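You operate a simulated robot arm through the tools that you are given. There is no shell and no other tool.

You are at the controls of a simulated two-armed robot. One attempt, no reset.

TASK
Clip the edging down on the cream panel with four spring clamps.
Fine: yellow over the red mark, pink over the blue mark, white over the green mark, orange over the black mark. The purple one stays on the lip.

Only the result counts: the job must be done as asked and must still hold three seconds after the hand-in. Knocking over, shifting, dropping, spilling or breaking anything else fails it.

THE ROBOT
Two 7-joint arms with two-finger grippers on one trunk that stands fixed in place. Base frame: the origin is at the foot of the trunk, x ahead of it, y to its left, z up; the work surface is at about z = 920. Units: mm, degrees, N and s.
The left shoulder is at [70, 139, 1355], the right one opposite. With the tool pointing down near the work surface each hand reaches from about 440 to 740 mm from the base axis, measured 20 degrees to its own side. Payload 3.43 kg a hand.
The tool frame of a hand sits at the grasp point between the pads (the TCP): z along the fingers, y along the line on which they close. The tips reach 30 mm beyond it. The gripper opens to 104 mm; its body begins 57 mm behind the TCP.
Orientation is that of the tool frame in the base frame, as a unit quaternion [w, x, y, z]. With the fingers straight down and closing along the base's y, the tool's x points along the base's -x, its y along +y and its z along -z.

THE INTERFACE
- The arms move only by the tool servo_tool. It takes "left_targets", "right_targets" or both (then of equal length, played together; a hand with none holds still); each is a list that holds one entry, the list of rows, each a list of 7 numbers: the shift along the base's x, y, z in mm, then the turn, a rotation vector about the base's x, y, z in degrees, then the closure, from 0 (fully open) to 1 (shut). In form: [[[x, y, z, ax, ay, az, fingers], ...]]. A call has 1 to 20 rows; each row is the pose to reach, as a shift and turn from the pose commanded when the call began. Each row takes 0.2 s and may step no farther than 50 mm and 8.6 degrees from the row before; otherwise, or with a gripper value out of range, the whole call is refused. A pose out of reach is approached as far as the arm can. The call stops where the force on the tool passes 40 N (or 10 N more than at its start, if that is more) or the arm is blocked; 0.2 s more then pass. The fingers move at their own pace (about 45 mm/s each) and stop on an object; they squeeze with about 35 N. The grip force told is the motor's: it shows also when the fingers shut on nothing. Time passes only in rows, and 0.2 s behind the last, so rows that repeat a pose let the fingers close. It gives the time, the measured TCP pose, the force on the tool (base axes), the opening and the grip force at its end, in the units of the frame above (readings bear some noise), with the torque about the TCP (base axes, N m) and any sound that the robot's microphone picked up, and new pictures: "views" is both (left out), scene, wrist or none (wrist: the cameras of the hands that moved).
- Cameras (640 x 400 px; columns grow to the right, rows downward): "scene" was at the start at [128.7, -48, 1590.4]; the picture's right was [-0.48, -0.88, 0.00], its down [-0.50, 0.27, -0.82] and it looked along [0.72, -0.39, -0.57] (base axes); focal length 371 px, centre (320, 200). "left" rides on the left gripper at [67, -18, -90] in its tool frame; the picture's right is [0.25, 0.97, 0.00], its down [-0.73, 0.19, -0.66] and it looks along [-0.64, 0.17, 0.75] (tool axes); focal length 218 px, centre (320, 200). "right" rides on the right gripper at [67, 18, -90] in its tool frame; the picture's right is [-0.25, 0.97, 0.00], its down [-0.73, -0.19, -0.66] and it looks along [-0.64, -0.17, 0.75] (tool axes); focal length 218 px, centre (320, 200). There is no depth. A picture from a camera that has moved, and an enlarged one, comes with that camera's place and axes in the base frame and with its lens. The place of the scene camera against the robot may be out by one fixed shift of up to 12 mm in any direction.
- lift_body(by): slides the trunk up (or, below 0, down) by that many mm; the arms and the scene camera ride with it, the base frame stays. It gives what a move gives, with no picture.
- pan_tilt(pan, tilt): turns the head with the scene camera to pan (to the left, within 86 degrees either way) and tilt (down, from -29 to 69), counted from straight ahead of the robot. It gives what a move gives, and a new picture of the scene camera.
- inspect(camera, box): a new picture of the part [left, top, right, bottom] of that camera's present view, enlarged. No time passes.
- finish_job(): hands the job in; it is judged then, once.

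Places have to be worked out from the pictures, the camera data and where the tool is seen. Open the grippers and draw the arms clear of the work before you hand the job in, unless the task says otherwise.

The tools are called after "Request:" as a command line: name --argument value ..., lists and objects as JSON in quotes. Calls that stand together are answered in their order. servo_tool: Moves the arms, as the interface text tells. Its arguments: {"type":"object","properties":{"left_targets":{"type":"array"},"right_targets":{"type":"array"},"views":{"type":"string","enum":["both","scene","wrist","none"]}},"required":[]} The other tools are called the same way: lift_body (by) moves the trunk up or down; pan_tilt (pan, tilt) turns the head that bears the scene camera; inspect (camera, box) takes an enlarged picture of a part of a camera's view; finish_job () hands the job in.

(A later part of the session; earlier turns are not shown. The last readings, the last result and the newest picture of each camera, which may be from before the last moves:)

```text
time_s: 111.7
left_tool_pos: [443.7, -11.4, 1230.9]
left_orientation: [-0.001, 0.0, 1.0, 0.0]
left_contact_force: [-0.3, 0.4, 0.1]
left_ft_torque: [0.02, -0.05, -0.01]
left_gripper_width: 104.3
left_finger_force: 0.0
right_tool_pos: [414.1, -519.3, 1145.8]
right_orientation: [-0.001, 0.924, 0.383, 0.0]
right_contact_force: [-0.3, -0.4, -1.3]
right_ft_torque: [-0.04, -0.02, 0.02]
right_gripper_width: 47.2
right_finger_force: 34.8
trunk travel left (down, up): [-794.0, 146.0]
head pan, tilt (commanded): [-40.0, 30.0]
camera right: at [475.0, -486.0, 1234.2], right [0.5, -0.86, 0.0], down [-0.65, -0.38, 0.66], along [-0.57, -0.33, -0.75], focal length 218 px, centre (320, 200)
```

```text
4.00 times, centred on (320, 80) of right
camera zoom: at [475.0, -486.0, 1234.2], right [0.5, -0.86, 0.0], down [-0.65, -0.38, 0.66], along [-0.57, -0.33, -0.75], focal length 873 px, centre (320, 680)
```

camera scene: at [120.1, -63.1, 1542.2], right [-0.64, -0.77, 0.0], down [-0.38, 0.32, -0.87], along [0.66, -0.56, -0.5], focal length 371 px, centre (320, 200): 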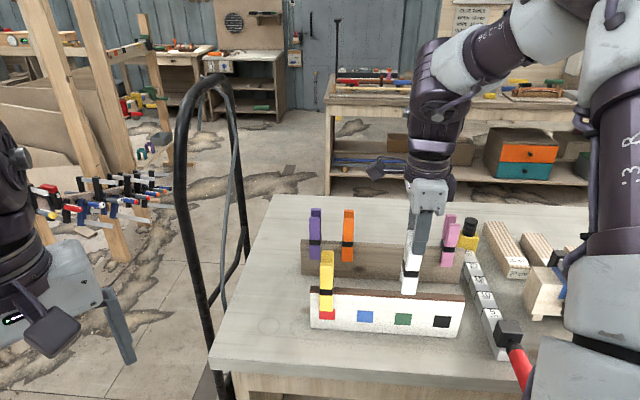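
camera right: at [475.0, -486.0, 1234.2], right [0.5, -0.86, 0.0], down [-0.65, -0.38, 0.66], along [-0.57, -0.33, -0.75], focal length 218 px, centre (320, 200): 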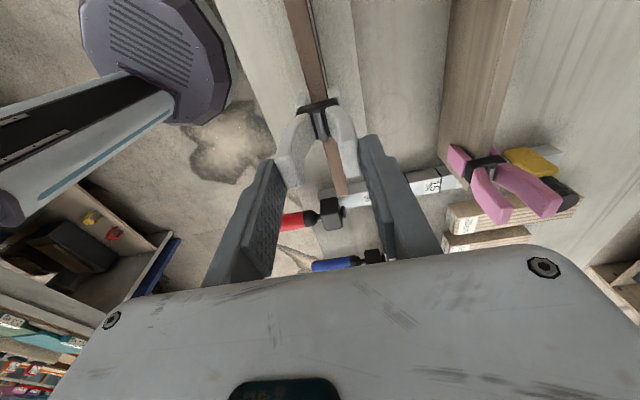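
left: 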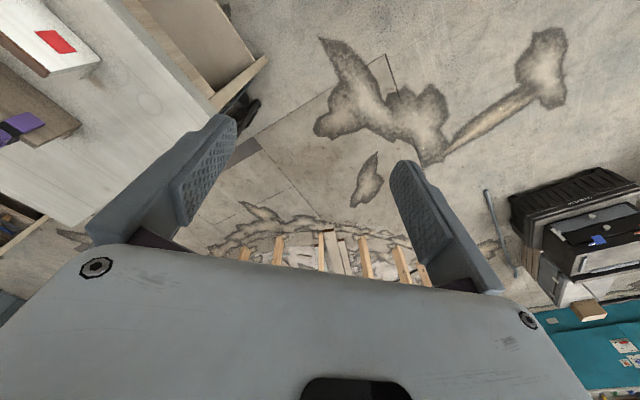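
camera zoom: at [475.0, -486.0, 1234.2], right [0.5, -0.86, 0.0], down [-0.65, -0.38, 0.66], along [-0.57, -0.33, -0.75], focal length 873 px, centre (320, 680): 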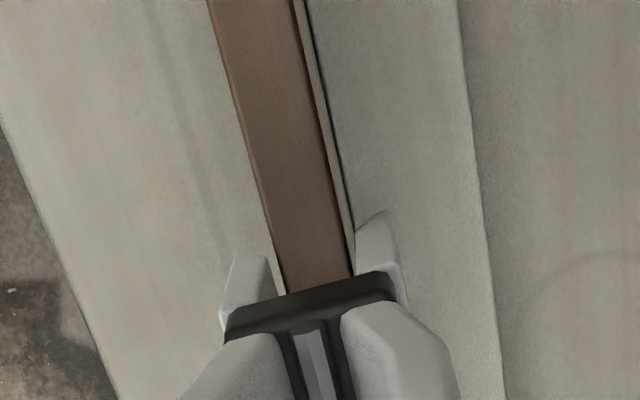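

The edging is centred between the jaws with no contact force. I'll lower until it seats.

Request:
servo_tool --right_targets '[[[0, 0, -8, 0, 0, 0, 1], [0, 0, -15, 0, 0, 0, 1], [0, 0, -21, 0, 0, 0, 1], [0, 0, -25, 0, 0, 0, 1], [0, 0, -25, 0, 0, 0, 1]]]' --views "wrist"

Request:
inspect --camera "scene" --box '[300, 230, 470, 340]'

```text
time_s: 112.9
left_tool_pos: [444.1, -10.1, 1232.3]
left_orientation: [0.0, -0.001, 1.0, 0.001]
left_contact_force: [0.3, -0.5, 0.7]
left_ft_torque: [0.01, 0.0, -0.03]
left_gripper_width: 104.1
left_finger_force: 0.1
right_tool_pos: [414.0, -520.9, 1121.3]
right_orientation: [-0.001, 0.924, 0.383, 0.0]
right_contact_force: [0.4, 0.3, -0.1]
right_ft_torque: [-0.02, -0.01, 0.0]
right_gripper_width: 47.1
right_finger_force: 35.2
trunk travel left (down, up): [-794.0, 146.0]
head pan, tilt (commanded): [-40.0, 30.0]
camera right: at [474.3, -487.3, 1209.5], right [0.5, -0.86, 0.0], down [-0.65, -0.38, 0.66], along [-0.57, -0.33, -0.75], focal length 218 px, centre (320, 200)
```

right: 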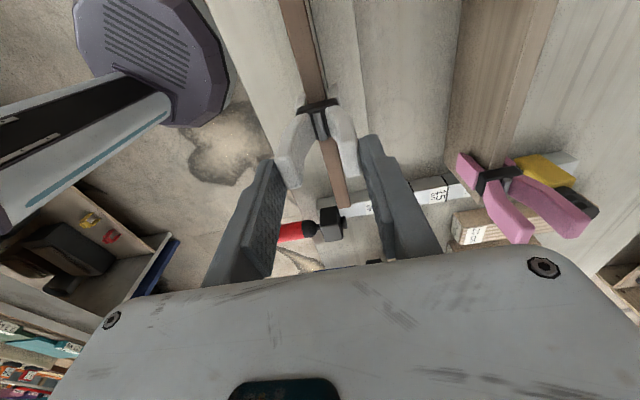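

```text
3.64 times, centred on (385, 285) of scene
camera zoom: at [120.8, -64.0, 1542.1], right [-0.64, -0.77, 0.0], down [-0.38, 0.32, -0.87], along [0.66, -0.56, -0.5], focal length 1350 px, centre (84, -109)
```

zoom: 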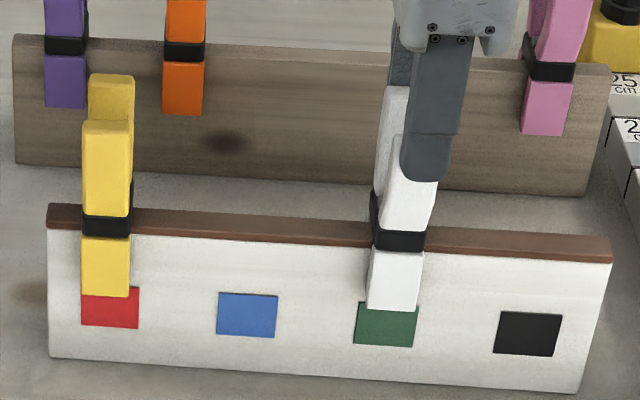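

Almost down; no contact yet. I'll lower up to 5 mm more to seat it like yellow.

Request:
servo_tool --right_targets '[[[0, 0, -2, 0, 0, 0, 1], [0, 0, -3.5, 0, 0, 0, 1], [0, 0, -3.5, 0, 0, 0, 1]]]' --views "none"

```text
time_s: 113.7
left_tool_pos: [443.6, -10.3, 1232.6]
left_orientation: [0.0, 0.0, 1.0, 0.0]
left_contact_force: [0.0, -0.8, -0.3]
left_ft_torque: [-0.02, -0.02, 0.05]
left_gripper_width: 103.9
left_finger_force: 0.0
right_tool_pos: [413.9, -520.7, 1118.4]
right_orientation: [0.002, 0.924, 0.382, 0.0]
right_contact_force: [0.6, -3.7, 17.7]
right_ft_torque: [-0.26, 0.04, 0.03]
right_gripper_width: 47.5
right_finger_force: 34.3
trunk travel left (down, up): [-794.0, 146.0]
head pan, tilt (commanded): [-40.0, 30.0]
```

Seated (17.7 N). I'll ease up 2 mm, open the fingers, and check.

Request:
servo_tool --right_targets '[[[0, 0, 2, 0, 0, 0, 1], [0, 0, 2, 0, 0, 0, 1], [0, 0, 2, 0, 0, 0, 0.5], [0, 0, 2, 0, 0, 0, 0.4], [0, 0, 2, 0, 0, 0, 0.4]]]' --views "wrist"

Request:
inspect --camera "scene" --box '[300, 230, 470, 340]'

Request:
inspect --camera "right" --box '[250, 30, 400, 190]'

```text
time_s: 114.9
left_tool_pos: [443.5, -10.8, 1230.9]
left_orientation: [-0.001, -0.001, 1.0, 0.0]
left_contact_force: [-0.5, -0.7, 0.1]
left_ft_torque: [0.01, 0.01, -0.02]
left_gripper_width: 104.0
left_finger_force: 0.0
right_tool_pos: [415.0, -521.1, 1118.8]
right_orientation: [-0.001, 0.924, 0.383, 0.0]
right_contact_force: [0.2, -0.6, -0.1]
right_ft_torque: [-0.01, 0.0, 0.03]
right_gripper_width: 62.2
right_finger_force: 0.1
trunk travel left (down, up): [-794.0, 146.0]
head pan, tilt (commanded): [-40.0, 30.0]
camera right: at [474.8, -487.2, 1207.1], right [0.5, -0.86, 0.0], down [-0.65, -0.38, 0.66], along [-0.57, -0.33, -0.75], focal length 218 px, centre (320, 200)
```

right: 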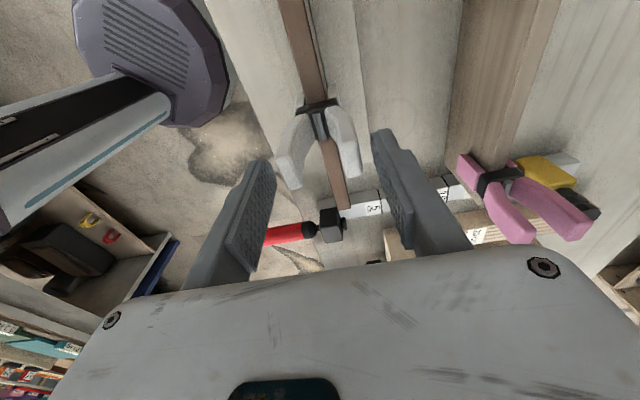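

```text
3.64 times, centred on (385, 285) of scene
camera zoom: at [120.7, -63.9, 1542.1], right [-0.64, -0.77, 0.0], down [-0.38, 0.32, -0.87], along [0.66, -0.56, -0.5], focal length 1350 px, centre (84, -109)
```

zoom: 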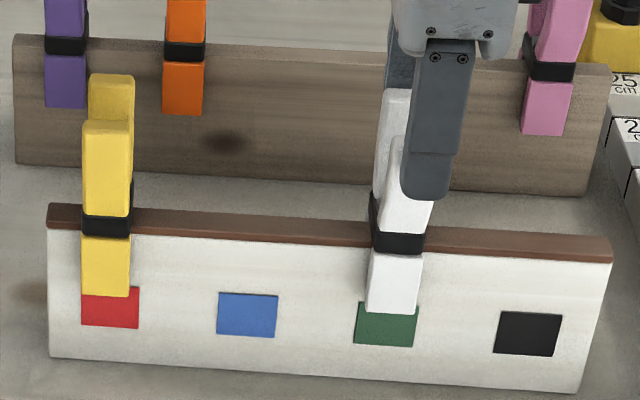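

```text
2.50 times, centred on (325, 110) of right
camera zoom: at [474.8, -487.2, 1207.1], right [0.5, -0.86, 0.0], down [-0.65, -0.38, 0.66], along [-0.57, -0.33, -0.75], focal length 546 px, centre (308, 425)
```

zoom: 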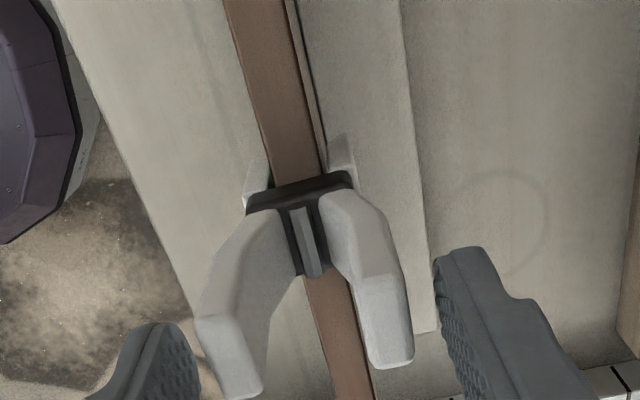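

White is seated over green. I'll retreat straight up and swing to above orange at about (610,-554).

Request:
servo_tool --right_targets '[[[0, 0, 5, 0, 0, 0, 0.35], [0, 0, 25, 0, 0, 0, 0.3], [0, 0, 60, 0, 0, 0, 0.2], [0, 0, 92, 0, 0, 0, 0], [40, -7, 92, 0, 0, 0, 0], [80, -13, 92, 0, 0, 0, 0], [120, -20, 92, 0, 0, 0, 0], [160, -27, 92, 0, 0, 0, 0], [195.5, -33, 92, 0, 0, 0, 0], [195.5, -33, 92, 0, 0, 0, 0]]]' --views "both"

```text
time_s: 117.1
left_tool_pos: [446.7, -10.6, 1231.0]
left_orientation: [0.0, 0.0, 1.0, -0.001]
left_contact_force: [0.2, -0.4, -0.4]
left_ft_torque: [0.06, 0.01, -0.02]
left_gripper_width: 103.8
left_finger_force: 0.1
right_tool_pos: [612.5, -558.5, 1205.5]
right_orientation: [-0.011, 0.933, 0.35, 0.084]
right_contact_force: [0.5, 0.7, -0.1]
right_ft_torque: [0.01, 0.03, 0.02]
right_gripper_width: 104.0
right_finger_force: 0.2
right hand out of reach, approached as far as the arm can: row 8, 9
trunk travel left (down, up): [-794.0, 146.0]
head pan, tilt (commanded): [-40.0, 30.0]
camera scene: at [123.0, -64.3, 1541.8], right [-0.64, -0.77, 0.0], down [-0.38, 0.32, -0.87], along [0.66, -0.56, -0.5], focal length 371 px, centre (320, 200)
camera right: at [661.2, -536.7, 1304.3], right [0.45, -0.9, 0.0], down [-0.76, -0.38, 0.52], along [-0.47, -0.23, -0.85], focal length 218 px, centre (320, 200)
```

scene: 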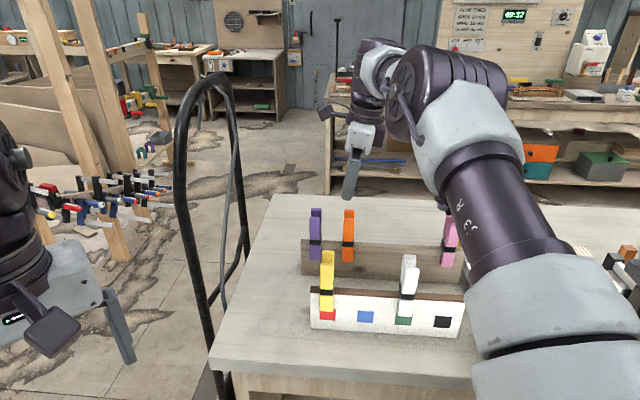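
right: 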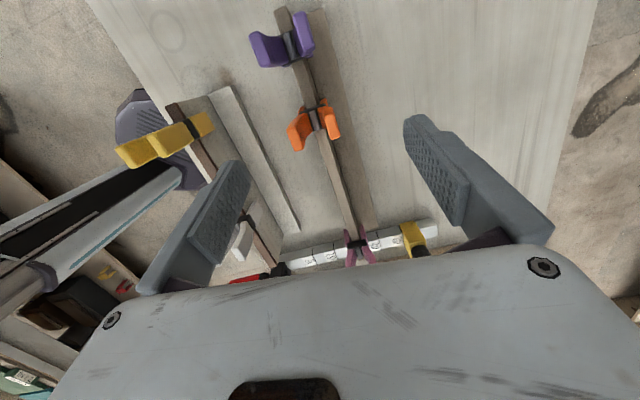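

The last rows were flagged and the hand is tilted about 10°, perhaps still catching up. I'll hold still for a moment and re-read the pose.

Request:
servo_tool --right_targets '[[[0, 0, 0, 0, 0, 0, 0], [0, 0, 0, 0, 0, 0, 0], [0, 0, 0, 0, 0, 0, 0]]]' --views "wrist"

```text
time_s: 117.9
left_tool_pos: [444.8, -10.4, 1232.4]
left_orientation: [0.0, -0.001, 1.0, 0.0]
left_contact_force: [-0.3, 0.1, 0.3]
left_ft_torque: [0.04, -0.01, 0.03]
left_gripper_width: 104.4
left_finger_force: 0.0
right_tool_pos: [611.0, -558.1, 1207.5]
right_orientation: [-0.01, 0.933, 0.35, 0.086]
right_contact_force: [-0.9, 0.7, -0.2]
right_ft_torque: [-0.02, 0.0, -0.02]
right_gripper_width: 104.2
right_finger_force: 0.1
trunk travel left (down, up): [-794.0, 146.0]
head pan, tilt (commanded): [-40.0, 30.0]
camera right: at [658.8, -535.5, 1306.4], right [0.45, -0.89, 0.0], down [-0.76, -0.38, 0.52], along [-0.46, -0.23, -0.86], focal length 218 px, centre (320, 200)
```

right: 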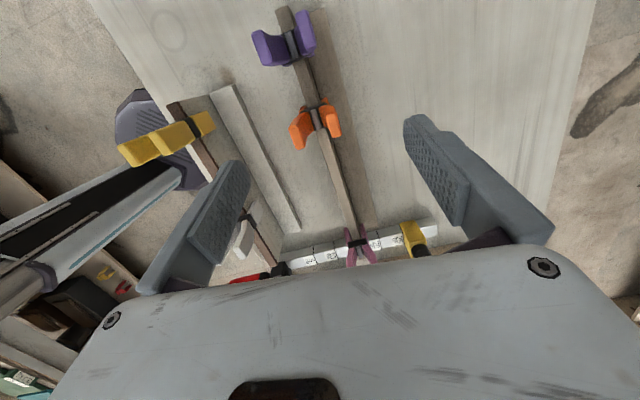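

The pose command was rebased to a tilted pose. I'll turn the hand back upright here (rotation of about (-4.8, 8.7, 3.9)°) and see whether it is accepted.

Request:
servo_tool --right_targets '[[[0, 0, 0, -1.6, 2.9, 1.3, 0], [0, 0, 0, -3.2, 5.8, 2.6, 0], [0, 0, 0, -4.83, 8.68, 3.89, 0], [0, 0, 0, -4.83, 8.68, 3.89, 0]]]' --views "wrist"

```text
time_s: 118.9
left_tool_pos: [444.9, -11.7, 1230.9]
left_orientation: [0.0, -0.001, 1.0, 0.001]
left_contact_force: [0.7, 0.0, 0.1]
left_ft_torque: [0.01, 0.0, 0.0]
left_gripper_width: 104.1
left_finger_force: 0.1
right_tool_pos: [573.7, -554.3, 1215.9]
right_orientation: [0.01, 0.907, 0.412, -0.087]
right_contact_force: [0.1, 0.8, -0.2]
right_ft_torque: [0.01, 0.02, 0.0]
right_gripper_width: 103.9
right_finger_force: 0.0
right hand out of reach, approached as far as the arm can: row 1, 2, 3, 4
trunk travel left (down, up): [-794.0, 146.0]
head pan, tilt (commanded): [-40.0, 30.0]
camera right: at [642.7, -509.2, 1291.4], right [0.56, -0.83, -0.01], down [-0.52, -0.36, 0.78], along [-0.65, -0.43, -0.63], focal length 218 px, centre (320, 200)
```

right: 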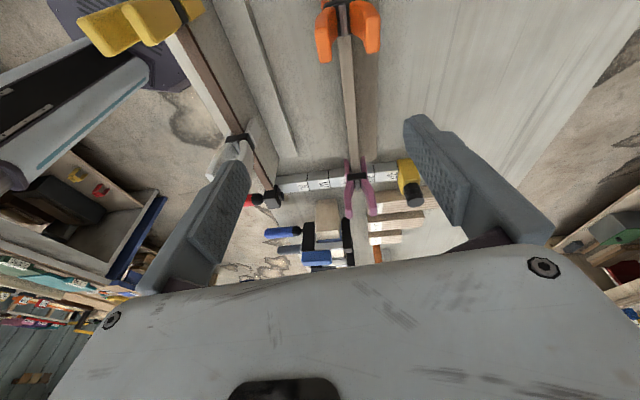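

It swung past to the opposite tilt, so this spot is near-singular for the present posture. I'll back inward about 60 mm while levelling the hand.

Request:
servo_tool --right_targets '[[[-15, 10, 0, 1.2, -2.2, -0.95, 0], [-30, 20, 0, 2.4, -4.4, -1.9, 0], [-50, 30, 0, 3.6, -6.6, -2.86, 0], [-70, 40, 0, 4.87, -8.3, -3.82, 0], [-70, 40, 0, 4.87, -8.78, -3.82, 0]]]' --views "none"

```text
time_s: 120.1
left_tool_pos: [444.4, -11.0, 1230.9]
left_orientation: [0.0, -0.001, 1.0, 0.001]
left_contact_force: [0.1, -0.5, 0.0]
left_ft_torque: [-0.01, -0.03, 0.02]
left_gripper_width: 104.1
left_finger_force: 0.0
right_tool_pos: [532.4, -543.8, 1231.6]
right_orientation: [-0.002, 0.924, 0.383, 0.0]
right_contact_force: [0.1, 0.0, -0.4]
right_ft_torque: [0.0, 0.01, 0.05]
right_gripper_width: 104.1
right_finger_force: 0.0
right hand out of reach, approached as far as the arm can: row 3, 4, 5
trunk travel left (down, up): [-794.0, 146.0]
head pan, tilt (commanded): [-40.0, 30.0]
```

It's level again but on the "outer" elbow side (stuck at ~630 mm), which is fine for picking from the lip. I'll go slowly out to above orange from here.

Request:
servo_tool --right_targets '[[[12, -3, -5, 0, 0, 0, 0], [24, -5, -10, 0, 0, 0, 0], [36, -6, -15, 0, 0, 0, 0], [48, -7, -20, 0, 0, 0, 0], [60, -8, -20, 0, 0, 0, 0], [70, -9, -20, 0, 0, 0, 0], [77.8, -9.9, -20, 0, 0, 0, 0], [77.8, -9.9, -20, 0, 0, 0, 0]]]' --views "both"

```text
time_s: 121.9
left_tool_pos: [444.4, -12.4, 1232.1]
left_orientation: [0.0, -0.001, 1.0, 0.001]
left_contact_force: [0.3, -0.1, 0.5]
left_ft_torque: [0.02, 0.04, -0.01]
left_gripper_width: 104.0
left_finger_force: 0.1
right_tool_pos: [607.4, -554.8, 1208.9]
right_orientation: [-0.001, 0.924, 0.383, 0.002]
right_contact_force: [0.0, -0.7, 1.3]
right_ft_torque: [0.01, 0.0, -0.01]
right_gripper_width: 104.0
right_finger_force: 0.0
right hand out of reach, approached as far as the arm can: row 7, 8
trunk travel left (down, up): [-794.0, 146.0]
head pan, tilt (commanded): [-40.0, 30.0]
camera scene: at [120.7, -64.0, 1542.1], right [-0.64, -0.77, 0.0], down [-0.38, 0.32, -0.87], along [0.66, -0.56, -0.5], focal length 371 px, centre (320, 200)
camera right: at [666.7, -521.0, 1298.1], right [0.51, -0.86, 0.0], down [-0.65, -0.38, 0.65], along [-0.56, -0.33, -0.76], focal length 218 px, centre (320, 200)
```

scene: 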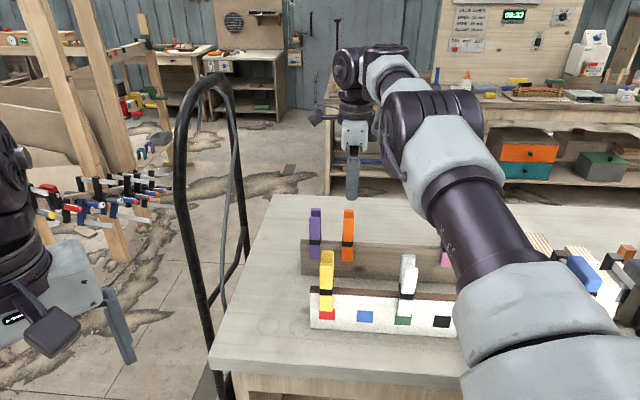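
right: 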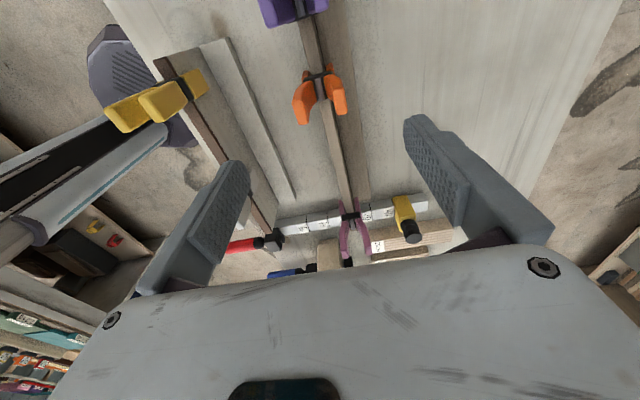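

Orange is right at the arm's reach: about 3 mm short along the lip, but only ~1 mm off across it, which is fine on a 25 mm wide handle. I'll check orange's place precisely from here.

Request:
inspect --camera "right" --box '[250, 40, 390, 140]'

Request:
inspect --camera "scene" --box '[290, 130, 420, 270]'

```text
4.00 times, centred on (320, 90) of right
camera zoom: at [666.7, -521.0, 1298.1], right [0.51, -0.86, 0.0], down [-0.65, -0.38, 0.65], along [-0.56, -0.33, -0.76], focal length 873 px, centre (320, 640)
```

zoom: 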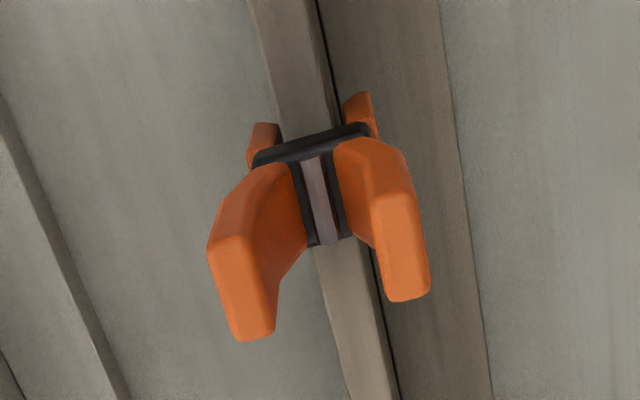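

```text
2.86 times, centred on (355, 200) of scene
camera zoom: at [120.7, -64.0, 1542.1], right [-0.64, -0.77, 0.0], down [-0.38, 0.32, -0.87], along [0.66, -0.56, -0.5], focal length 1061 px, centre (220, 200)
```

zoom: 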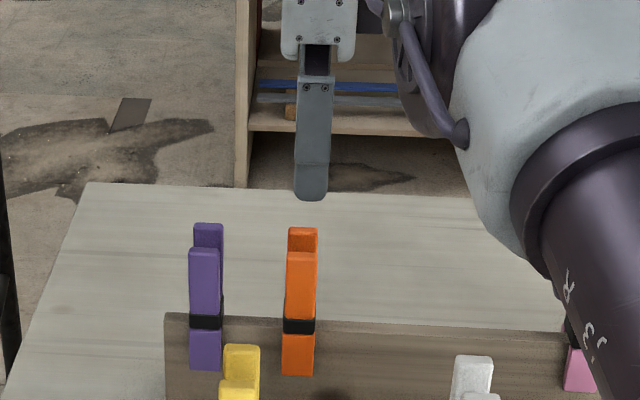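

Orange is at n≈-823.6, s≈40.7; the hand is at n≈-821.8, s≈37.2. I'll slide 2 mm sideways along the reach boundary and lower the trunk in two stages.

Request:
servo_tool --right_targets '[[[1, 1.7, 0, 0, 0, 0, 0], [1, 1.7, 0, 0, 0, 0, 0]]]' --views "none"

Request:
lift_body --by -50

Request:
inspect --camera "right" --box '[220, 60, 460, 210]'

```text
time_s: 122.5
left_tool_pos: [445.1, -11.0, 1231.5]
left_orientation: [0.0, -0.001, 1.0, 0.0]
left_contact_force: [0.1, 0.3, 0.3]
left_ft_torque: [-0.02, -0.02, 0.03]
left_gripper_width: 104.0
left_finger_force: 0.2
right_tool_pos: [607.9, -553.3, 1211.0]
right_orientation: [-0.001, 0.924, 0.382, 0.001]
right_contact_force: [-0.5, 0.3, -0.7]
right_ft_torque: [0.02, -0.02, 0.02]
right_gripper_width: 104.3
right_finger_force: 0.0
trunk travel left (down, up): [-794.0, 146.0]
head pan, tilt (commanded): [-40.0, 30.0]
```

```text
time_s: 123.4
left_tool_pos: [445.0, -10.3, 1181.9]
left_orientation: [0.001, 0.0, 1.0, 0.0]
left_contact_force: [0.1, -0.5, -0.1]
left_ft_torque: [0.0, -0.03, -0.01]
left_gripper_width: 104.0
left_finger_force: 0.1
right_tool_pos: [606.9, -552.9, 1161.0]
right_orientation: [0.001, 0.924, 0.383, 0.003]
right_contact_force: [0.0, -0.3, -0.1]
right_ft_torque: [0.0, -0.01, -0.01]
right_gripper_width: 103.9
right_finger_force: 0.0
trunk travel left (down, up): [-744.0, 196.0]
head pan, tilt (commanded): [-40.0, 30.0]
```

```text
2.67 times, centred on (340, 135) of right
camera zoom: at [666.6, -519.2, 1249.4], right [0.51, -0.86, 0.0], down [-0.65, -0.38, 0.65], along [-0.56, -0.33, -0.76], focal length 582 px, centre (267, 373)
```

zoom: 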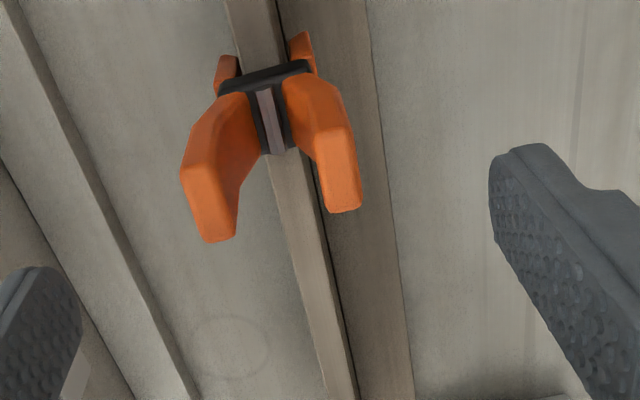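

Alignment matches the white pick. Lowering the remaining 48 mm and squeezing.

Request:
lift_body --by -48

Request:
servo_tool --right_targets '[[[0, 0, 0, 0, 0, 0, 0.3], [0, 0, 0, 0, 0, 0, 0.45], [0, 0, 0, 0, 0, 0, 0.45]]]' --views "wrist"

Request:
inspect --camera "right" --box '[220, 60, 460, 210]'

```text
time_s: 124.3
left_tool_pos: [444.4, -11.4, 1134.4]
left_orientation: [0.0, -0.001, 1.0, 0.0]
left_contact_force: [-0.4, 0.1, 1.1]
left_ft_torque: [-0.01, 0.0, 0.0]
left_gripper_width: 104.0
left_finger_force: 0.1
right_tool_pos: [606.5, -552.7, 1111.9]
right_orientation: [-0.001, 0.924, 0.382, 0.001]
right_contact_force: [0.4, 0.1, 0.2]
right_ft_torque: [0.02, -0.02, -0.04]
right_gripper_width: 104.1
right_finger_force: 0.1
trunk travel left (down, up): [-696.0, 244.0]
head pan, tilt (commanded): [-40.0, 30.0]
```

```text
time_s: 125.1
left_tool_pos: [445.3, -11.4, 1133.5]
left_orientation: [0.0, -0.001, 1.0, 0.0]
left_contact_force: [-0.3, -0.5, 0.2]
left_ft_torque: [-0.01, 0.04, -0.02]
left_gripper_width: 104.2
left_finger_force: 0.0
right_tool_pos: [607.7, -553.9, 1111.8]
right_orientation: [-0.001, 0.924, 0.382, 0.001]
right_contact_force: [0.3, 0.5, 0.2]
right_ft_torque: [0.01, 0.02, -0.02]
right_gripper_width: 57.2
right_finger_force: 0.1
trunk travel left (down, up): [-696.0, 244.0]
head pan, tilt (commanded): [-40.0, 30.0]
camera right: at [667.0, -519.4, 1201.0], right [0.51, -0.86, 0.0], down [-0.65, -0.38, 0.65], along [-0.57, -0.33, -0.76], focal length 218 px, centre (320, 200)
```

right: 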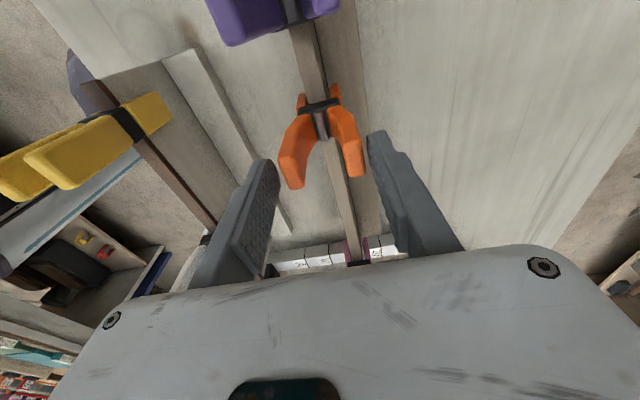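

```text
2.67 times, centred on (340, 135) of right
camera zoom: at [667.0, -519.4, 1201.0], right [0.51, -0.86, 0.0], down [-0.65, -0.38, 0.65], along [-0.57, -0.33, -0.76], focal length 582 px, centre (267, 373)
```

zoom: 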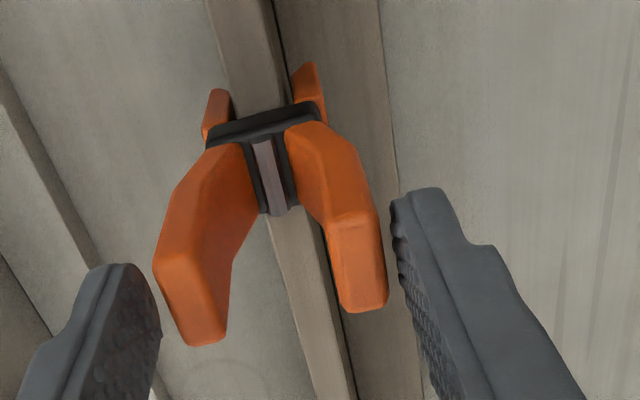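

Well centred. Squeezing and lifting 8 mm to confirm it comes free.

Request:
servo_tool --right_targets '[[[0, 0, 0, 0, 0, 0, 0.6], [0, 0, 0, 0, 0, 0, 0.8], [0, 0, 0, 0, 0, 0, 1], [0, 0, 0, 0, 0, 0, 1], [0, 0, 0, 0, 0, 0, 1]]]' --views "none"

Request:
lift_body --by 8

Request:
inspect --camera "right" --box '[260, 60, 400, 190]'

Request:
inspect --camera "scene" --box '[290, 100, 470, 280]'

```text
time_s: 126.3
left_tool_pos: [445.5, -9.3, 1133.2]
left_orientation: [0.0, -0.001, 1.0, 0.0]
left_contact_force: [-0.8, 0.6, -0.5]
left_ft_torque: [-0.03, -0.03, 0.02]
left_gripper_width: 104.0
left_finger_force: 0.0
right_tool_pos: [607.7, -552.2, 1111.8]
right_orientation: [0.0, 0.924, 0.383, 0.002]
right_contact_force: [0.4, 0.6, 0.5]
right_ft_torque: [-0.06, 0.01, 0.01]
right_gripper_width: 47.0
right_finger_force: 34.8
trunk travel left (down, up): [-696.0, 244.0]
head pan, tilt (commanded): [-40.0, 30.0]
```

```text
time_s: 126.9
left_tool_pos: [444.5, -11.5, 1141.6]
left_orientation: [0.0, 0.0, 1.0, 0.0]
left_contact_force: [-0.9, -0.3, 0.3]
left_ft_torque: [0.0, 0.0, 0.0]
left_gripper_width: 104.0
left_finger_force: 0.0
right_tool_pos: [607.8, -552.3, 1119.5]
right_orientation: [-0.001, 0.924, 0.383, 0.002]
right_contact_force: [-0.2, 0.3, -1.2]
right_ft_torque: [0.0, 0.03, 0.04]
right_gripper_width: 47.1
right_finger_force: 35.1
trunk travel left (down, up): [-704.0, 236.0]
head pan, tilt (commanded): [-40.0, 30.0]
```

```text
3.08 times, centred on (330, 125) of right
camera zoom: at [666.8, -519.4, 1209.1], right [0.51, -0.86, 0.0], down [-0.65, -0.38, 0.65], along [-0.56, -0.33, -0.76], focal length 672 px, centre (289, 431)
```

zoom: 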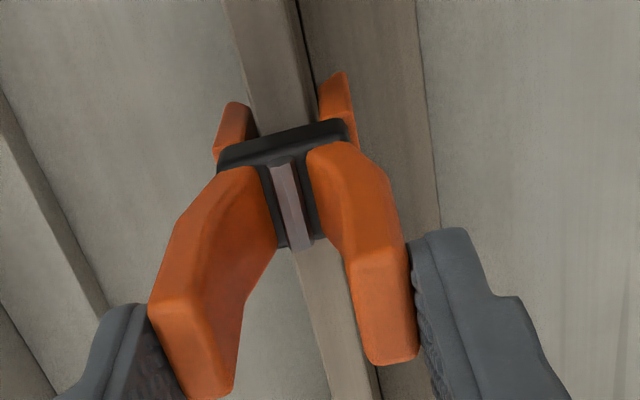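

```text
2.22 times, centred on (380, 190) of scene
camera zoom: at [120.6, -63.9, 1452.1], right [-0.64, -0.77, 0.0], down [-0.38, 0.32, -0.87], along [0.66, -0.56, -0.5], focal length 825 px, centre (187, 222)
```

zoom: 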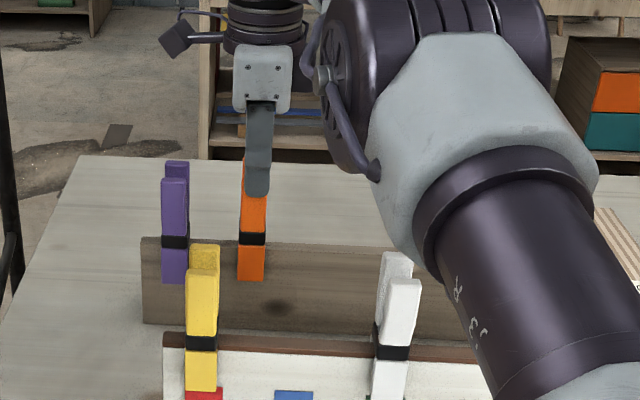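

Orange is free. I'll raise the trunk 141 mm, go to the spot where the elbow cross-over worked before, and repeat that stroke to get the inner posture.

Request:
lift_body --by 141

Request:
servo_tool --right_targets '[[[-20, -10, 2, 0, 0, 0, 1], [-40, -18, 4, 0, 0, 0, 1], [-60, -24, 6, 0, 0, 0, 1], [-80, -27, 8, 0, 0, 0, 1], [-95, -28, 8.5, 0, 0, 0, 1], [-95, -28, 8.5, 0, 0, 0, 1]]]' --views "none"

```text
time_s: 128.6
left_tool_pos: [445.6, -12.0, 1281.3]
left_orientation: [0.0, 0.0, 1.0, 0.0]
left_contact_force: [-0.4, -0.2, 1.2]
left_ft_torque: [-0.02, -0.01, 0.0]
left_gripper_width: 103.9
left_finger_force: 0.2
right_tool_pos: [608.4, -553.5, 1260.6]
right_orientation: [-0.001, 0.924, 0.383, 0.001]
right_contact_force: [-0.9, 0.2, -1.3]
right_ft_torque: [-0.01, -0.03, -0.01]
right_gripper_width: 47.1
right_finger_force: 34.8
trunk travel left (down, up): [-845.0, 95.0]
head pan, tilt (commanded): [-40.0, 30.0]
```

```text
time_s: 130.0
left_tool_pos: [445.9, -12.2, 1284.1]
left_orientation: [-0.001, -0.001, 1.0, 0.0]
left_contact_force: [0.2, -0.1, -0.2]
left_ft_torque: [0.0, -0.01, 0.05]
left_gripper_width: 104.1
left_finger_force: 0.1
right_tool_pos: [512.2, -582.0, 1270.0]
right_orientation: [0.0, 0.924, 0.383, 0.001]
right_contact_force: [0.0, 0.1, -0.3]
right_ft_torque: [0.02, 0.01, 0.0]
right_gripper_width: 47.1
right_finger_force: 35.2
trunk travel left (down, up): [-845.0, 95.0]
head pan, tilt (commanded): [-40.0, 30.0]
```

No flags. I'll test whether the inner region is already open from here by stepping inward.

Request:
servo_tool --right_targets '[[[-12, 12, 0, 0, 0, 0, 1], [-24, 24, 0, 0, 0, 0, 1], [-36, 36, 0, 0, 0, 0, 1], [-46, 46, 0, 0, 0, 0, 1], [-46, 46, 0, 0, 0, 0, 1]]]' --views "none"

```text
time_s: 131.2
left_tool_pos: [445.5, -11.2, 1284.0]
left_orientation: [0.0, -0.002, 1.0, 0.0]
left_contact_force: [0.5, -0.2, -0.2]
left_ft_torque: [-0.05, 0.02, 0.01]
left_gripper_width: 104.0
left_finger_force: 0.0
right_tool_pos: [501.1, -576.6, 1287.9]
right_orientation: [-0.001, 0.924, 0.383, 0.002]
right_contact_force: [0.7, -0.6, -1.3]
right_ft_torque: [-0.04, -0.01, -0.05]
right_gripper_width: 47.0
right_finger_force: 35.0
right hand out of reach, approached as far as the arm can: row 1, 2, 3, 4, 5
trunk travel left (down, up): [-845.0, 95.0]
head pan, tilt (commanded): [-40.0, 30.0]
```

Still the outer posture; I'll run the same outward-and-down stroke that crossed it before.

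Request:
servo_tool --right_targets '[[[30, -25.7, -28, 0, 0, 0, 1], [55.4, -50.7, -48.9, 0, 0, 0, 1], [70.4, -65.7, -78.9, 0, 0, 0, 1], [70.4, -65.7, -98.9, 0, 0, 0, 1], [70.4, -65.7, -98.9, 0, 0, 0, 1], [55.4, -50.7, -78.9, 0, 0, 0, 1], [35.4, -30.7, -58.9, 0, 0, 0, 1], [15.4, -10.7, -38.9, 0, 0, 0, 1], [-4.6, 9.3, -18.9, 0, 0, 0, 1], [-24.6, 29.3, -18.9, 0, 0, 0, 1], [-34.6, 39.3, -18.9, 0, 0, 0, 1], [-34.6, 39.3, -18.9, 0, 0, 0, 1]]]' --views "scene"

```text
time_s: 133.8
left_tool_pos: [445.8, -12.3, 1282.3]
left_orientation: [-0.001, 0.0, 1.0, 0.001]
left_contact_force: [0.3, 0.5, 0.4]
left_ft_torque: [-0.01, -0.03, -0.02]
left_gripper_width: 104.2
left_finger_force: 0.1
right_tool_pos: [505.9, -576.5, 1276.0]
right_orientation: [-0.001, 0.924, 0.382, 0.001]
right_contact_force: [0.9, 0.4, -0.3]
right_ft_torque: [0.01, -0.01, 0.02]
right_gripper_width: 47.2
right_finger_force: 34.5
right hand out of reach, approached as far as the arm can: row 3, 4, 5, 9, 10, 11, 12
trunk travel left (down, up): [-845.0, 95.0]
head pan, tilt (commanded): [-40.0, 30.0]
camera scene: at [121.6, -64.8, 1593.0], right [-0.64, -0.77, 0.0], down [-0.38, 0.32, -0.87], along [0.66, -0.56, -0.5], focal length 371 px, centre (320, 200)
```

scene: 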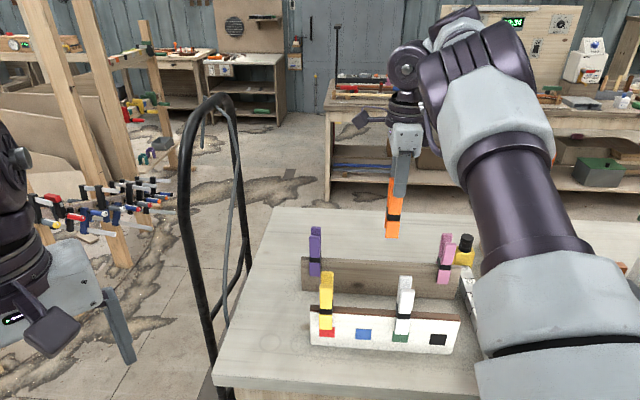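

It didn't cross this time. I'll vary the stroke with a larger overshoot.

Request:
servo_tool --right_targets '[[[25, -25, -20, 0, 0, 0, 1], [50, -50, -40, 0, 0, 0, 1], [70, -70, -70, 0, 0, 0, 1], [85, -85, -90, 0, 0, 0, 1], [60, -60, -70, 0, 0, 0, 1], [40, -40, -50, 0, 0, 0, 1], [20, -20, -30, 0, 0, 0, 1], [0, 0, -10, 0, 0, 0, 1], [-20, 20, -5, 0, 0, 0, 1], [-38, 38, -5, 0, 0, 0, 1], [-38, 38, -5, 0, 0, 0, 1]]]' --views "none"

```text
time_s: 136.2
left_tool_pos: [444.1, -13.3, 1283.0]
left_orientation: [0.0, -0.001, 1.0, 0.001]
left_contact_force: [0.0, 0.1, 1.3]
left_ft_torque: [0.03, 0.01, 0.01]
left_gripper_width: 103.9
left_finger_force: 0.1
right_tool_pos: [502.8, -574.9, 1287.8]
right_orientation: [-0.003, 0.924, 0.383, 0.0]
right_contact_force: [-0.4, -0.5, -0.1]
right_ft_torque: [0.0, 0.04, -0.03]
right_gripper_width: 47.7
right_finger_force: 34.6
right hand out of reach, approached as far as the arm can: row 3, 4, 5, 7, 9, 10, 11
trunk travel left (down, up): [-845.0, 95.0]
head pan, tilt (commanded): [-40.0, 30.0]
```

Still not crossed. I'll raise the trunk to its top so the hand works lower relative to the shoulder (as in the very first crossing), and repeat the stroke there, still well above everything.

Request:
lift_body --by 93

Request:
servo_tool --right_targets '[[[18, -18, -30, 0, 0, 0, 1], [32, -32, -68, 0, 0, 0, 1], [42, -42, -108, 0, 0, 0, 1], [50, -50, -150, 0, 0, 0, 1], [50, -50, -160, 0, 0, 0, 1], [35, -35, -150, 0, 0, 0, 1], [15, -15, -140, 0, 0, 0, 1], [-5, 5, -130, 0, 0, 0, 1], [-25, 25, -120, 0, 0, 0, 1], [-43, 43, -115, 0, 0, 0, 1], [-43, 43, -115, 0, 0, 0, 1]]]' --views "none"

```text
time_s: 137.4
left_tool_pos: [444.4, -11.5, 1375.1]
left_orientation: [0.0, -0.001, 1.0, 0.0]
left_contact_force: [0.3, 0.2, 0.6]
left_ft_torque: [-0.01, 0.0, 0.01]
left_gripper_width: 103.8
left_finger_force: 0.1
right_tool_pos: [503.0, -573.9, 1381.3]
right_orientation: [-0.002, 0.924, 0.383, 0.001]
right_contact_force: [0.0, 0.1, -0.6]
right_ft_torque: [-0.01, 0.0, -0.01]
right_gripper_width: 47.3
right_finger_force: 34.7
trunk travel left (down, up): [-938.0, 2.0]
head pan, tilt (commanded): [-40.0, 30.0]
```

```text
time_s: 139.8
left_tool_pos: [445.4, -11.4, 1375.2]
left_orientation: [0.001, -0.001, 1.0, 0.0]
left_contact_force: [-0.3, 0.3, -0.3]
left_ft_torque: [0.01, 0.0, 0.01]
left_gripper_width: 104.2
left_finger_force: 0.1
right_tool_pos: [457.2, -531.6, 1266.0]
right_orientation: [-0.001, 0.924, 0.383, 0.0]
right_contact_force: [0.0, 0.1, -0.8]
right_ft_torque: [-0.03, 0.02, 0.01]
right_gripper_width: 47.1
right_finger_force: 35.2
right hand out of reach, approached as far as the arm can: row 5
trunk travel left (down, up): [-938.0, 2.0]
head pan, tilt (commanded): [-40.0, 30.0]
```

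Crossed: the hand came in to (457,-532) without limits. Now I carry orange past white, high, to above the black mark.

Request:
servo_tool --right_targets '[[[-25, -11, 0, 0, 0, 0, 1], [-50, -23, 0, 0, 0, 0, 1], [-75, -34, 0, 0, 0, 0, 1], [-98.2, -45.2, 0, 0, 0, 0, 1], [-98.2, -45.2, -25, 0, 0, 0, 1], [-98.2, -45.2, -55, 0, 0, 0, 1], [-98.2, -45.2, -55, 0, 0, 0, 1]]]' --views "both"

Request:
inspect --camera "right" --box '[250, 20, 390, 140]'

Request:
inspect --camera "scene" --box '[300, 250, 500, 390]'

```text
time_s: 141.4
left_tool_pos: [444.5, -10.5, 1375.5]
left_orientation: [0.0, 0.0, 1.0, 0.001]
left_contact_force: [0.1, -0.4, 0.2]
left_ft_torque: [0.01, -0.01, 0.0]
left_gripper_width: 104.0
left_finger_force: 0.1
right_tool_pos: [359.9, -578.3, 1212.4]
right_orientation: [-0.002, 0.924, 0.383, 0.001]
right_contact_force: [1.0, -0.2, -0.9]
right_ft_torque: [-0.03, 0.04, -0.01]
right_gripper_width: 46.8
right_finger_force: 34.8
trunk travel left (down, up): [-938.0, 2.0]
head pan, tilt (commanded): [-40.0, 30.0]
camera scene: at [120.7, -64.0, 1686.1], right [-0.64, -0.77, 0.0], down [-0.38, 0.32, -0.87], along [0.66, -0.56, -0.5], focal length 371 px, centre (320, 200)
camera right: at [420.7, -544.6, 1301.0], right [0.51, -0.86, 0.0], down [-0.65, -0.38, 0.66], along [-0.57, -0.33, -0.76], focal length 218 px, centre (320, 200)
```

scene: 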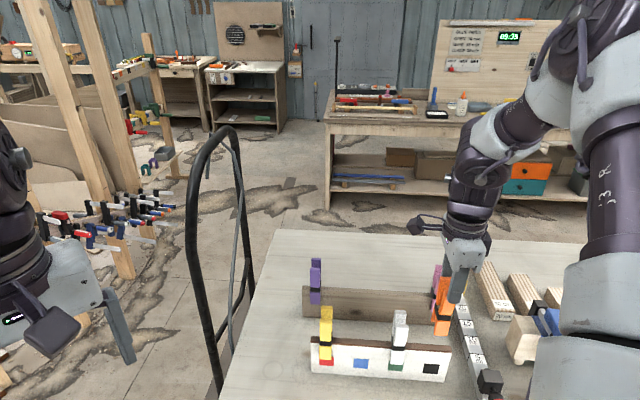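
right: 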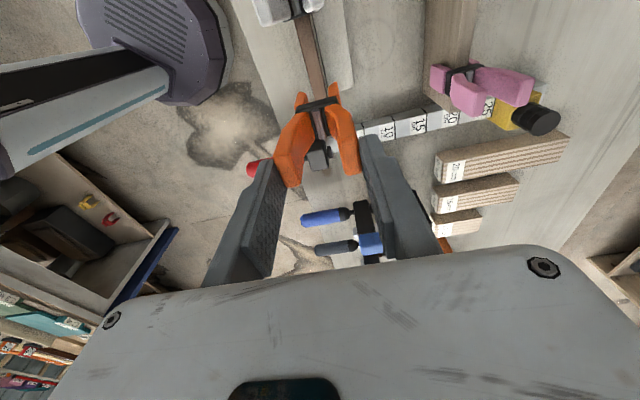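

```text
3.33 times, centred on (320, 80) of right
camera zoom: at [420.7, -544.6, 1301.0], right [0.51, -0.86, 0.0], down [-0.65, -0.38, 0.66], along [-0.57, -0.33, -0.76], focal length 728 px, centre (320, 600)
```

zoom: 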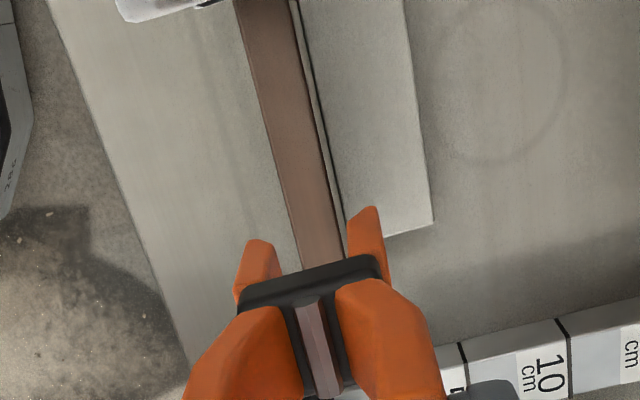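

```text
2.86 times, centred on (400, 320) of scene
camera zoom: at [120.7, -64.0, 1686.1], right [-0.64, -0.77, 0.0], down [-0.38, 0.32, -0.87], along [0.66, -0.56, -0.5], focal length 1061 px, centre (91, -143)
```

zoom: 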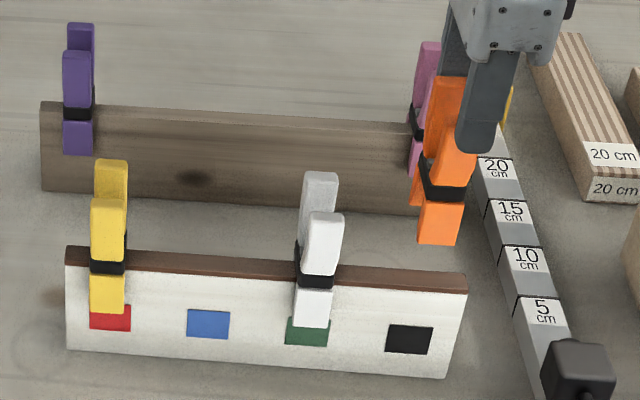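

Orange is within 0.5 mm of black along the panel; the jaws are about 2.5 mm rearward, so I shift (-1.8,+1.8) and lower to just above the edging.

Request:
servo_tool --right_targets '[[[-1.8, 1.8, 0, 0, 0, 0, 1], [-1.8, 1.8, -20, 0, 0, 0, 1], [-1.8, 1.8, -38, 0, 0, 0, 1], [-1.8, 1.8, -38, 0, 0, 0, 1]]]' --views "wrist"

Request:
inspect --camera "right" --box '[260, 30, 380, 130]'

Request:
inspect --camera "scene" --box '[340, 280, 480, 390]'

```text
time_s: 142.4
left_tool_pos: [445.7, -10.8, 1375.8]
left_orientation: [-0.001, -0.002, 1.0, 0.0]
left_contact_force: [0.0, -0.2, 0.2]
left_ft_torque: [-0.01, -0.01, 0.03]
left_gripper_width: 103.9
left_finger_force: 0.0
right_tool_pos: [358.7, -574.1, 1174.8]
right_orientation: [-0.001, 0.924, 0.383, 0.001]
right_contact_force: [0.1, -0.2, -2.1]
right_ft_torque: [-0.01, 0.01, 0.01]
right_gripper_width: 47.1
right_finger_force: 34.9
trunk travel left (down, up): [-938.0, 2.0]
head pan, tilt (commanded): [-40.0, 30.0]
camera right: at [418.8, -540.5, 1263.4], right [0.51, -0.86, 0.0], down [-0.65, -0.38, 0.65], along [-0.57, -0.33, -0.76], focal length 218 px, centre (320, 200)
```

right: 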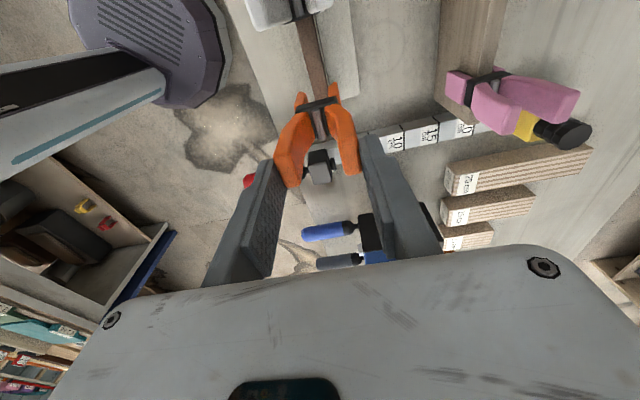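

```text
4.00 times, centred on (320, 80) of right
camera zoom: at [418.8, -540.5, 1263.4], right [0.51, -0.86, 0.0], down [-0.65, -0.38, 0.65], along [-0.57, -0.33, -0.76], focal length 873 px, centre (320, 680)
```

zoom: 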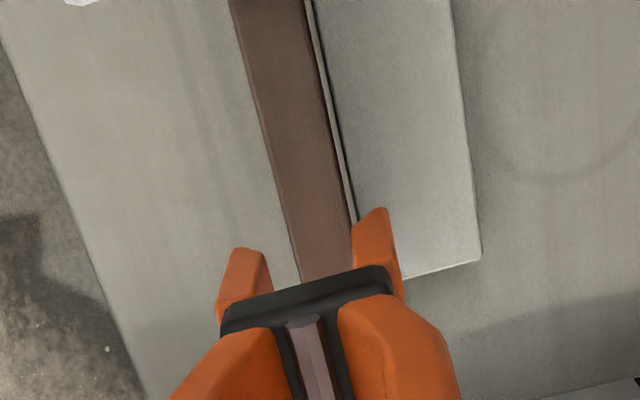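

```text
3.64 times, centred on (410, 335) of scene
camera zoom: at [120.6, -63.7, 1686.1], right [-0.64, -0.77, 0.0], down [-0.38, 0.32, -0.87], along [0.66, -0.56, -0.5], focal length 1350 px, centre (-7, -291)
```

zoom: 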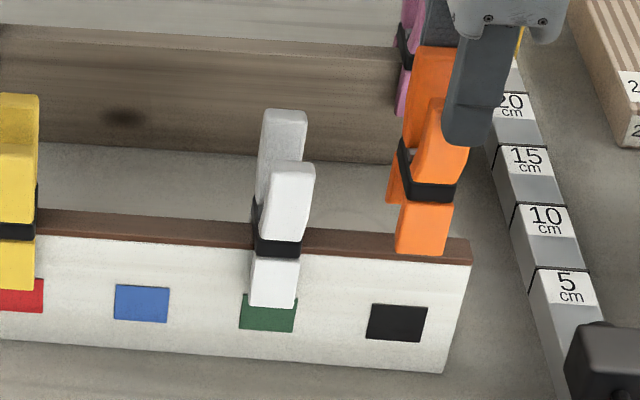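

Centred within 2 mm; I'll correct 1.3 mm and lower over the edging in stages.

Request:
servo_tool --right_targets '[[[0.9, -0.9, 0, 0, 0, 0, 1], [0.9, -0.9, -10, 0, 0, 0, 1], [0.9, -0.9, -20, 0, 0, 0, 1], [0.9, -0.9, -30, 0, 0, 0, 1], [0.9, -0.9, -30, 0, 0, 0, 1]]]' --views "wrist"

Request:
inspect --camera "right" --box '[260, 30, 380, 130]'

```text
time_s: 143.6
left_tool_pos: [445.0, -11.0, 1375.6]
left_orientation: [0.0, -0.001, 1.0, 0.0]
left_contact_force: [-0.2, -0.4, 0.1]
left_ft_torque: [0.0, 0.01, 0.0]
left_gripper_width: 104.2
left_finger_force: 0.0
right_tool_pos: [359.7, -576.0, 1142.8]
right_orientation: [-0.002, 0.924, 0.383, 0.002]
right_contact_force: [0.2, -0.5, -0.9]
right_ft_torque: [-0.03, 0.0, -0.02]
right_gripper_width: 47.4
right_finger_force: 35.3
trunk travel left (down, up): [-938.0, 2.0]
head pan, tilt (commanded): [-40.0, 30.0]
camera right: at [418.8, -541.3, 1232.0], right [0.51, -0.86, 0.0], down [-0.65, -0.38, 0.65], along [-0.57, -0.33, -0.76], focal length 218 px, centre (320, 200)
```

right: 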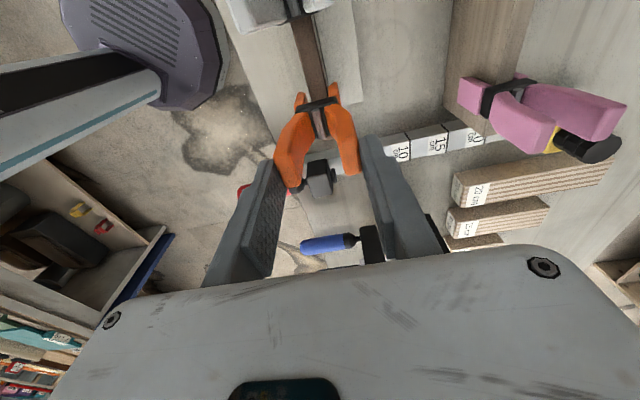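

```text
4.00 times, centred on (320, 80) of right
camera zoom: at [418.8, -541.3, 1232.0], right [0.51, -0.86, 0.0], down [-0.65, -0.38, 0.65], along [-0.57, -0.33, -0.76], focal length 873 px, centre (320, 680)
```

zoom: 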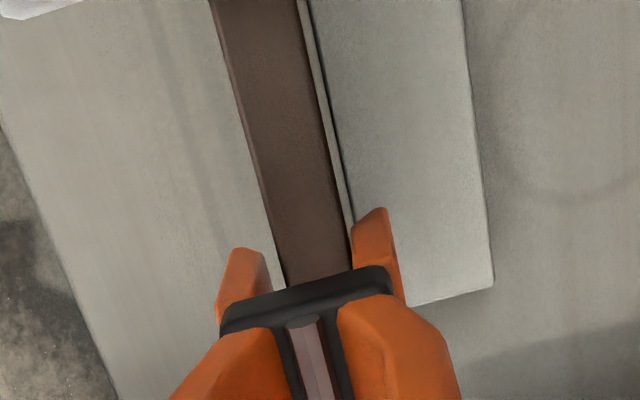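

No contact yet, but the rear jaw runs close to the edging; I'll shift 1 mm rearward and continue down to the seat.

Request:
servo_tool --right_targets '[[[0.7, -0.7, 0, 0, 0, 0, 1], [0.7, -0.7, -8, 0, 0, 0, 1], [0.7, -0.7, -15, 0, 0, 0, 1], [0.7, -0.7, -20, 0, 0, 0, 1], [0.7, -0.7, -23, 0, 0, 0, 1], [0.7, -0.7, -23, 0, 0, 0, 1]]]' --views "wrist"

Request:
inspect --camera "scene" --box '[300, 270, 480, 390]'

```text
time_s: 145.0
left_tool_pos: [444.8, -10.2, 1375.9]
left_orientation: [0.001, 0.0, 1.0, 0.0]
left_contact_force: [-0.5, -0.7, 0.3]
left_ft_torque: [0.03, -0.02, -0.02]
left_gripper_width: 103.9
left_finger_force: 0.1
right_tool_pos: [361.6, -575.4, 1119.9]
right_orientation: [-0.001, 0.924, 0.382, 0.001]
right_contact_force: [0.7, 0.3, -1.0]
right_ft_torque: [0.01, 0.0, -0.02]
right_gripper_width: 46.9
right_finger_force: 35.5
trunk travel left (down, up): [-938.0, 2.0]
head pan, tilt (commanded): [-40.0, 30.0]
camera right: at [420.9, -541.8, 1208.6], right [0.51, -0.86, 0.0], down [-0.65, -0.38, 0.66], along [-0.57, -0.33, -0.76], focal length 218 px, centre (320, 200)
```

right: 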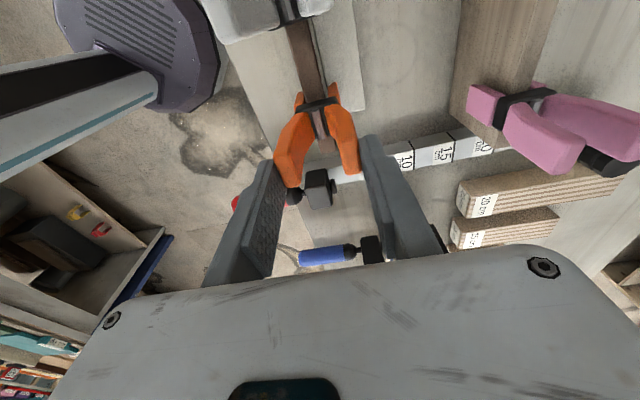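

```text
3.33 times, centred on (390, 330) of scene
camera zoom: at [120.8, -64.1, 1686.1], right [-0.64, -0.77, 0.0], down [-0.38, 0.32, -0.87], along [0.66, -0.56, -0.5], focal length 1238 px, centre (87, -233)
```

zoom: 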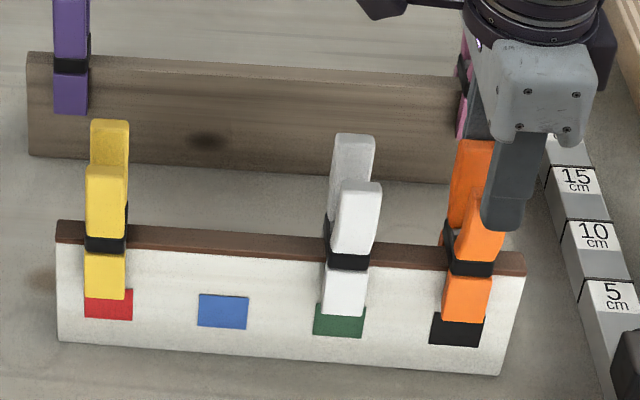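

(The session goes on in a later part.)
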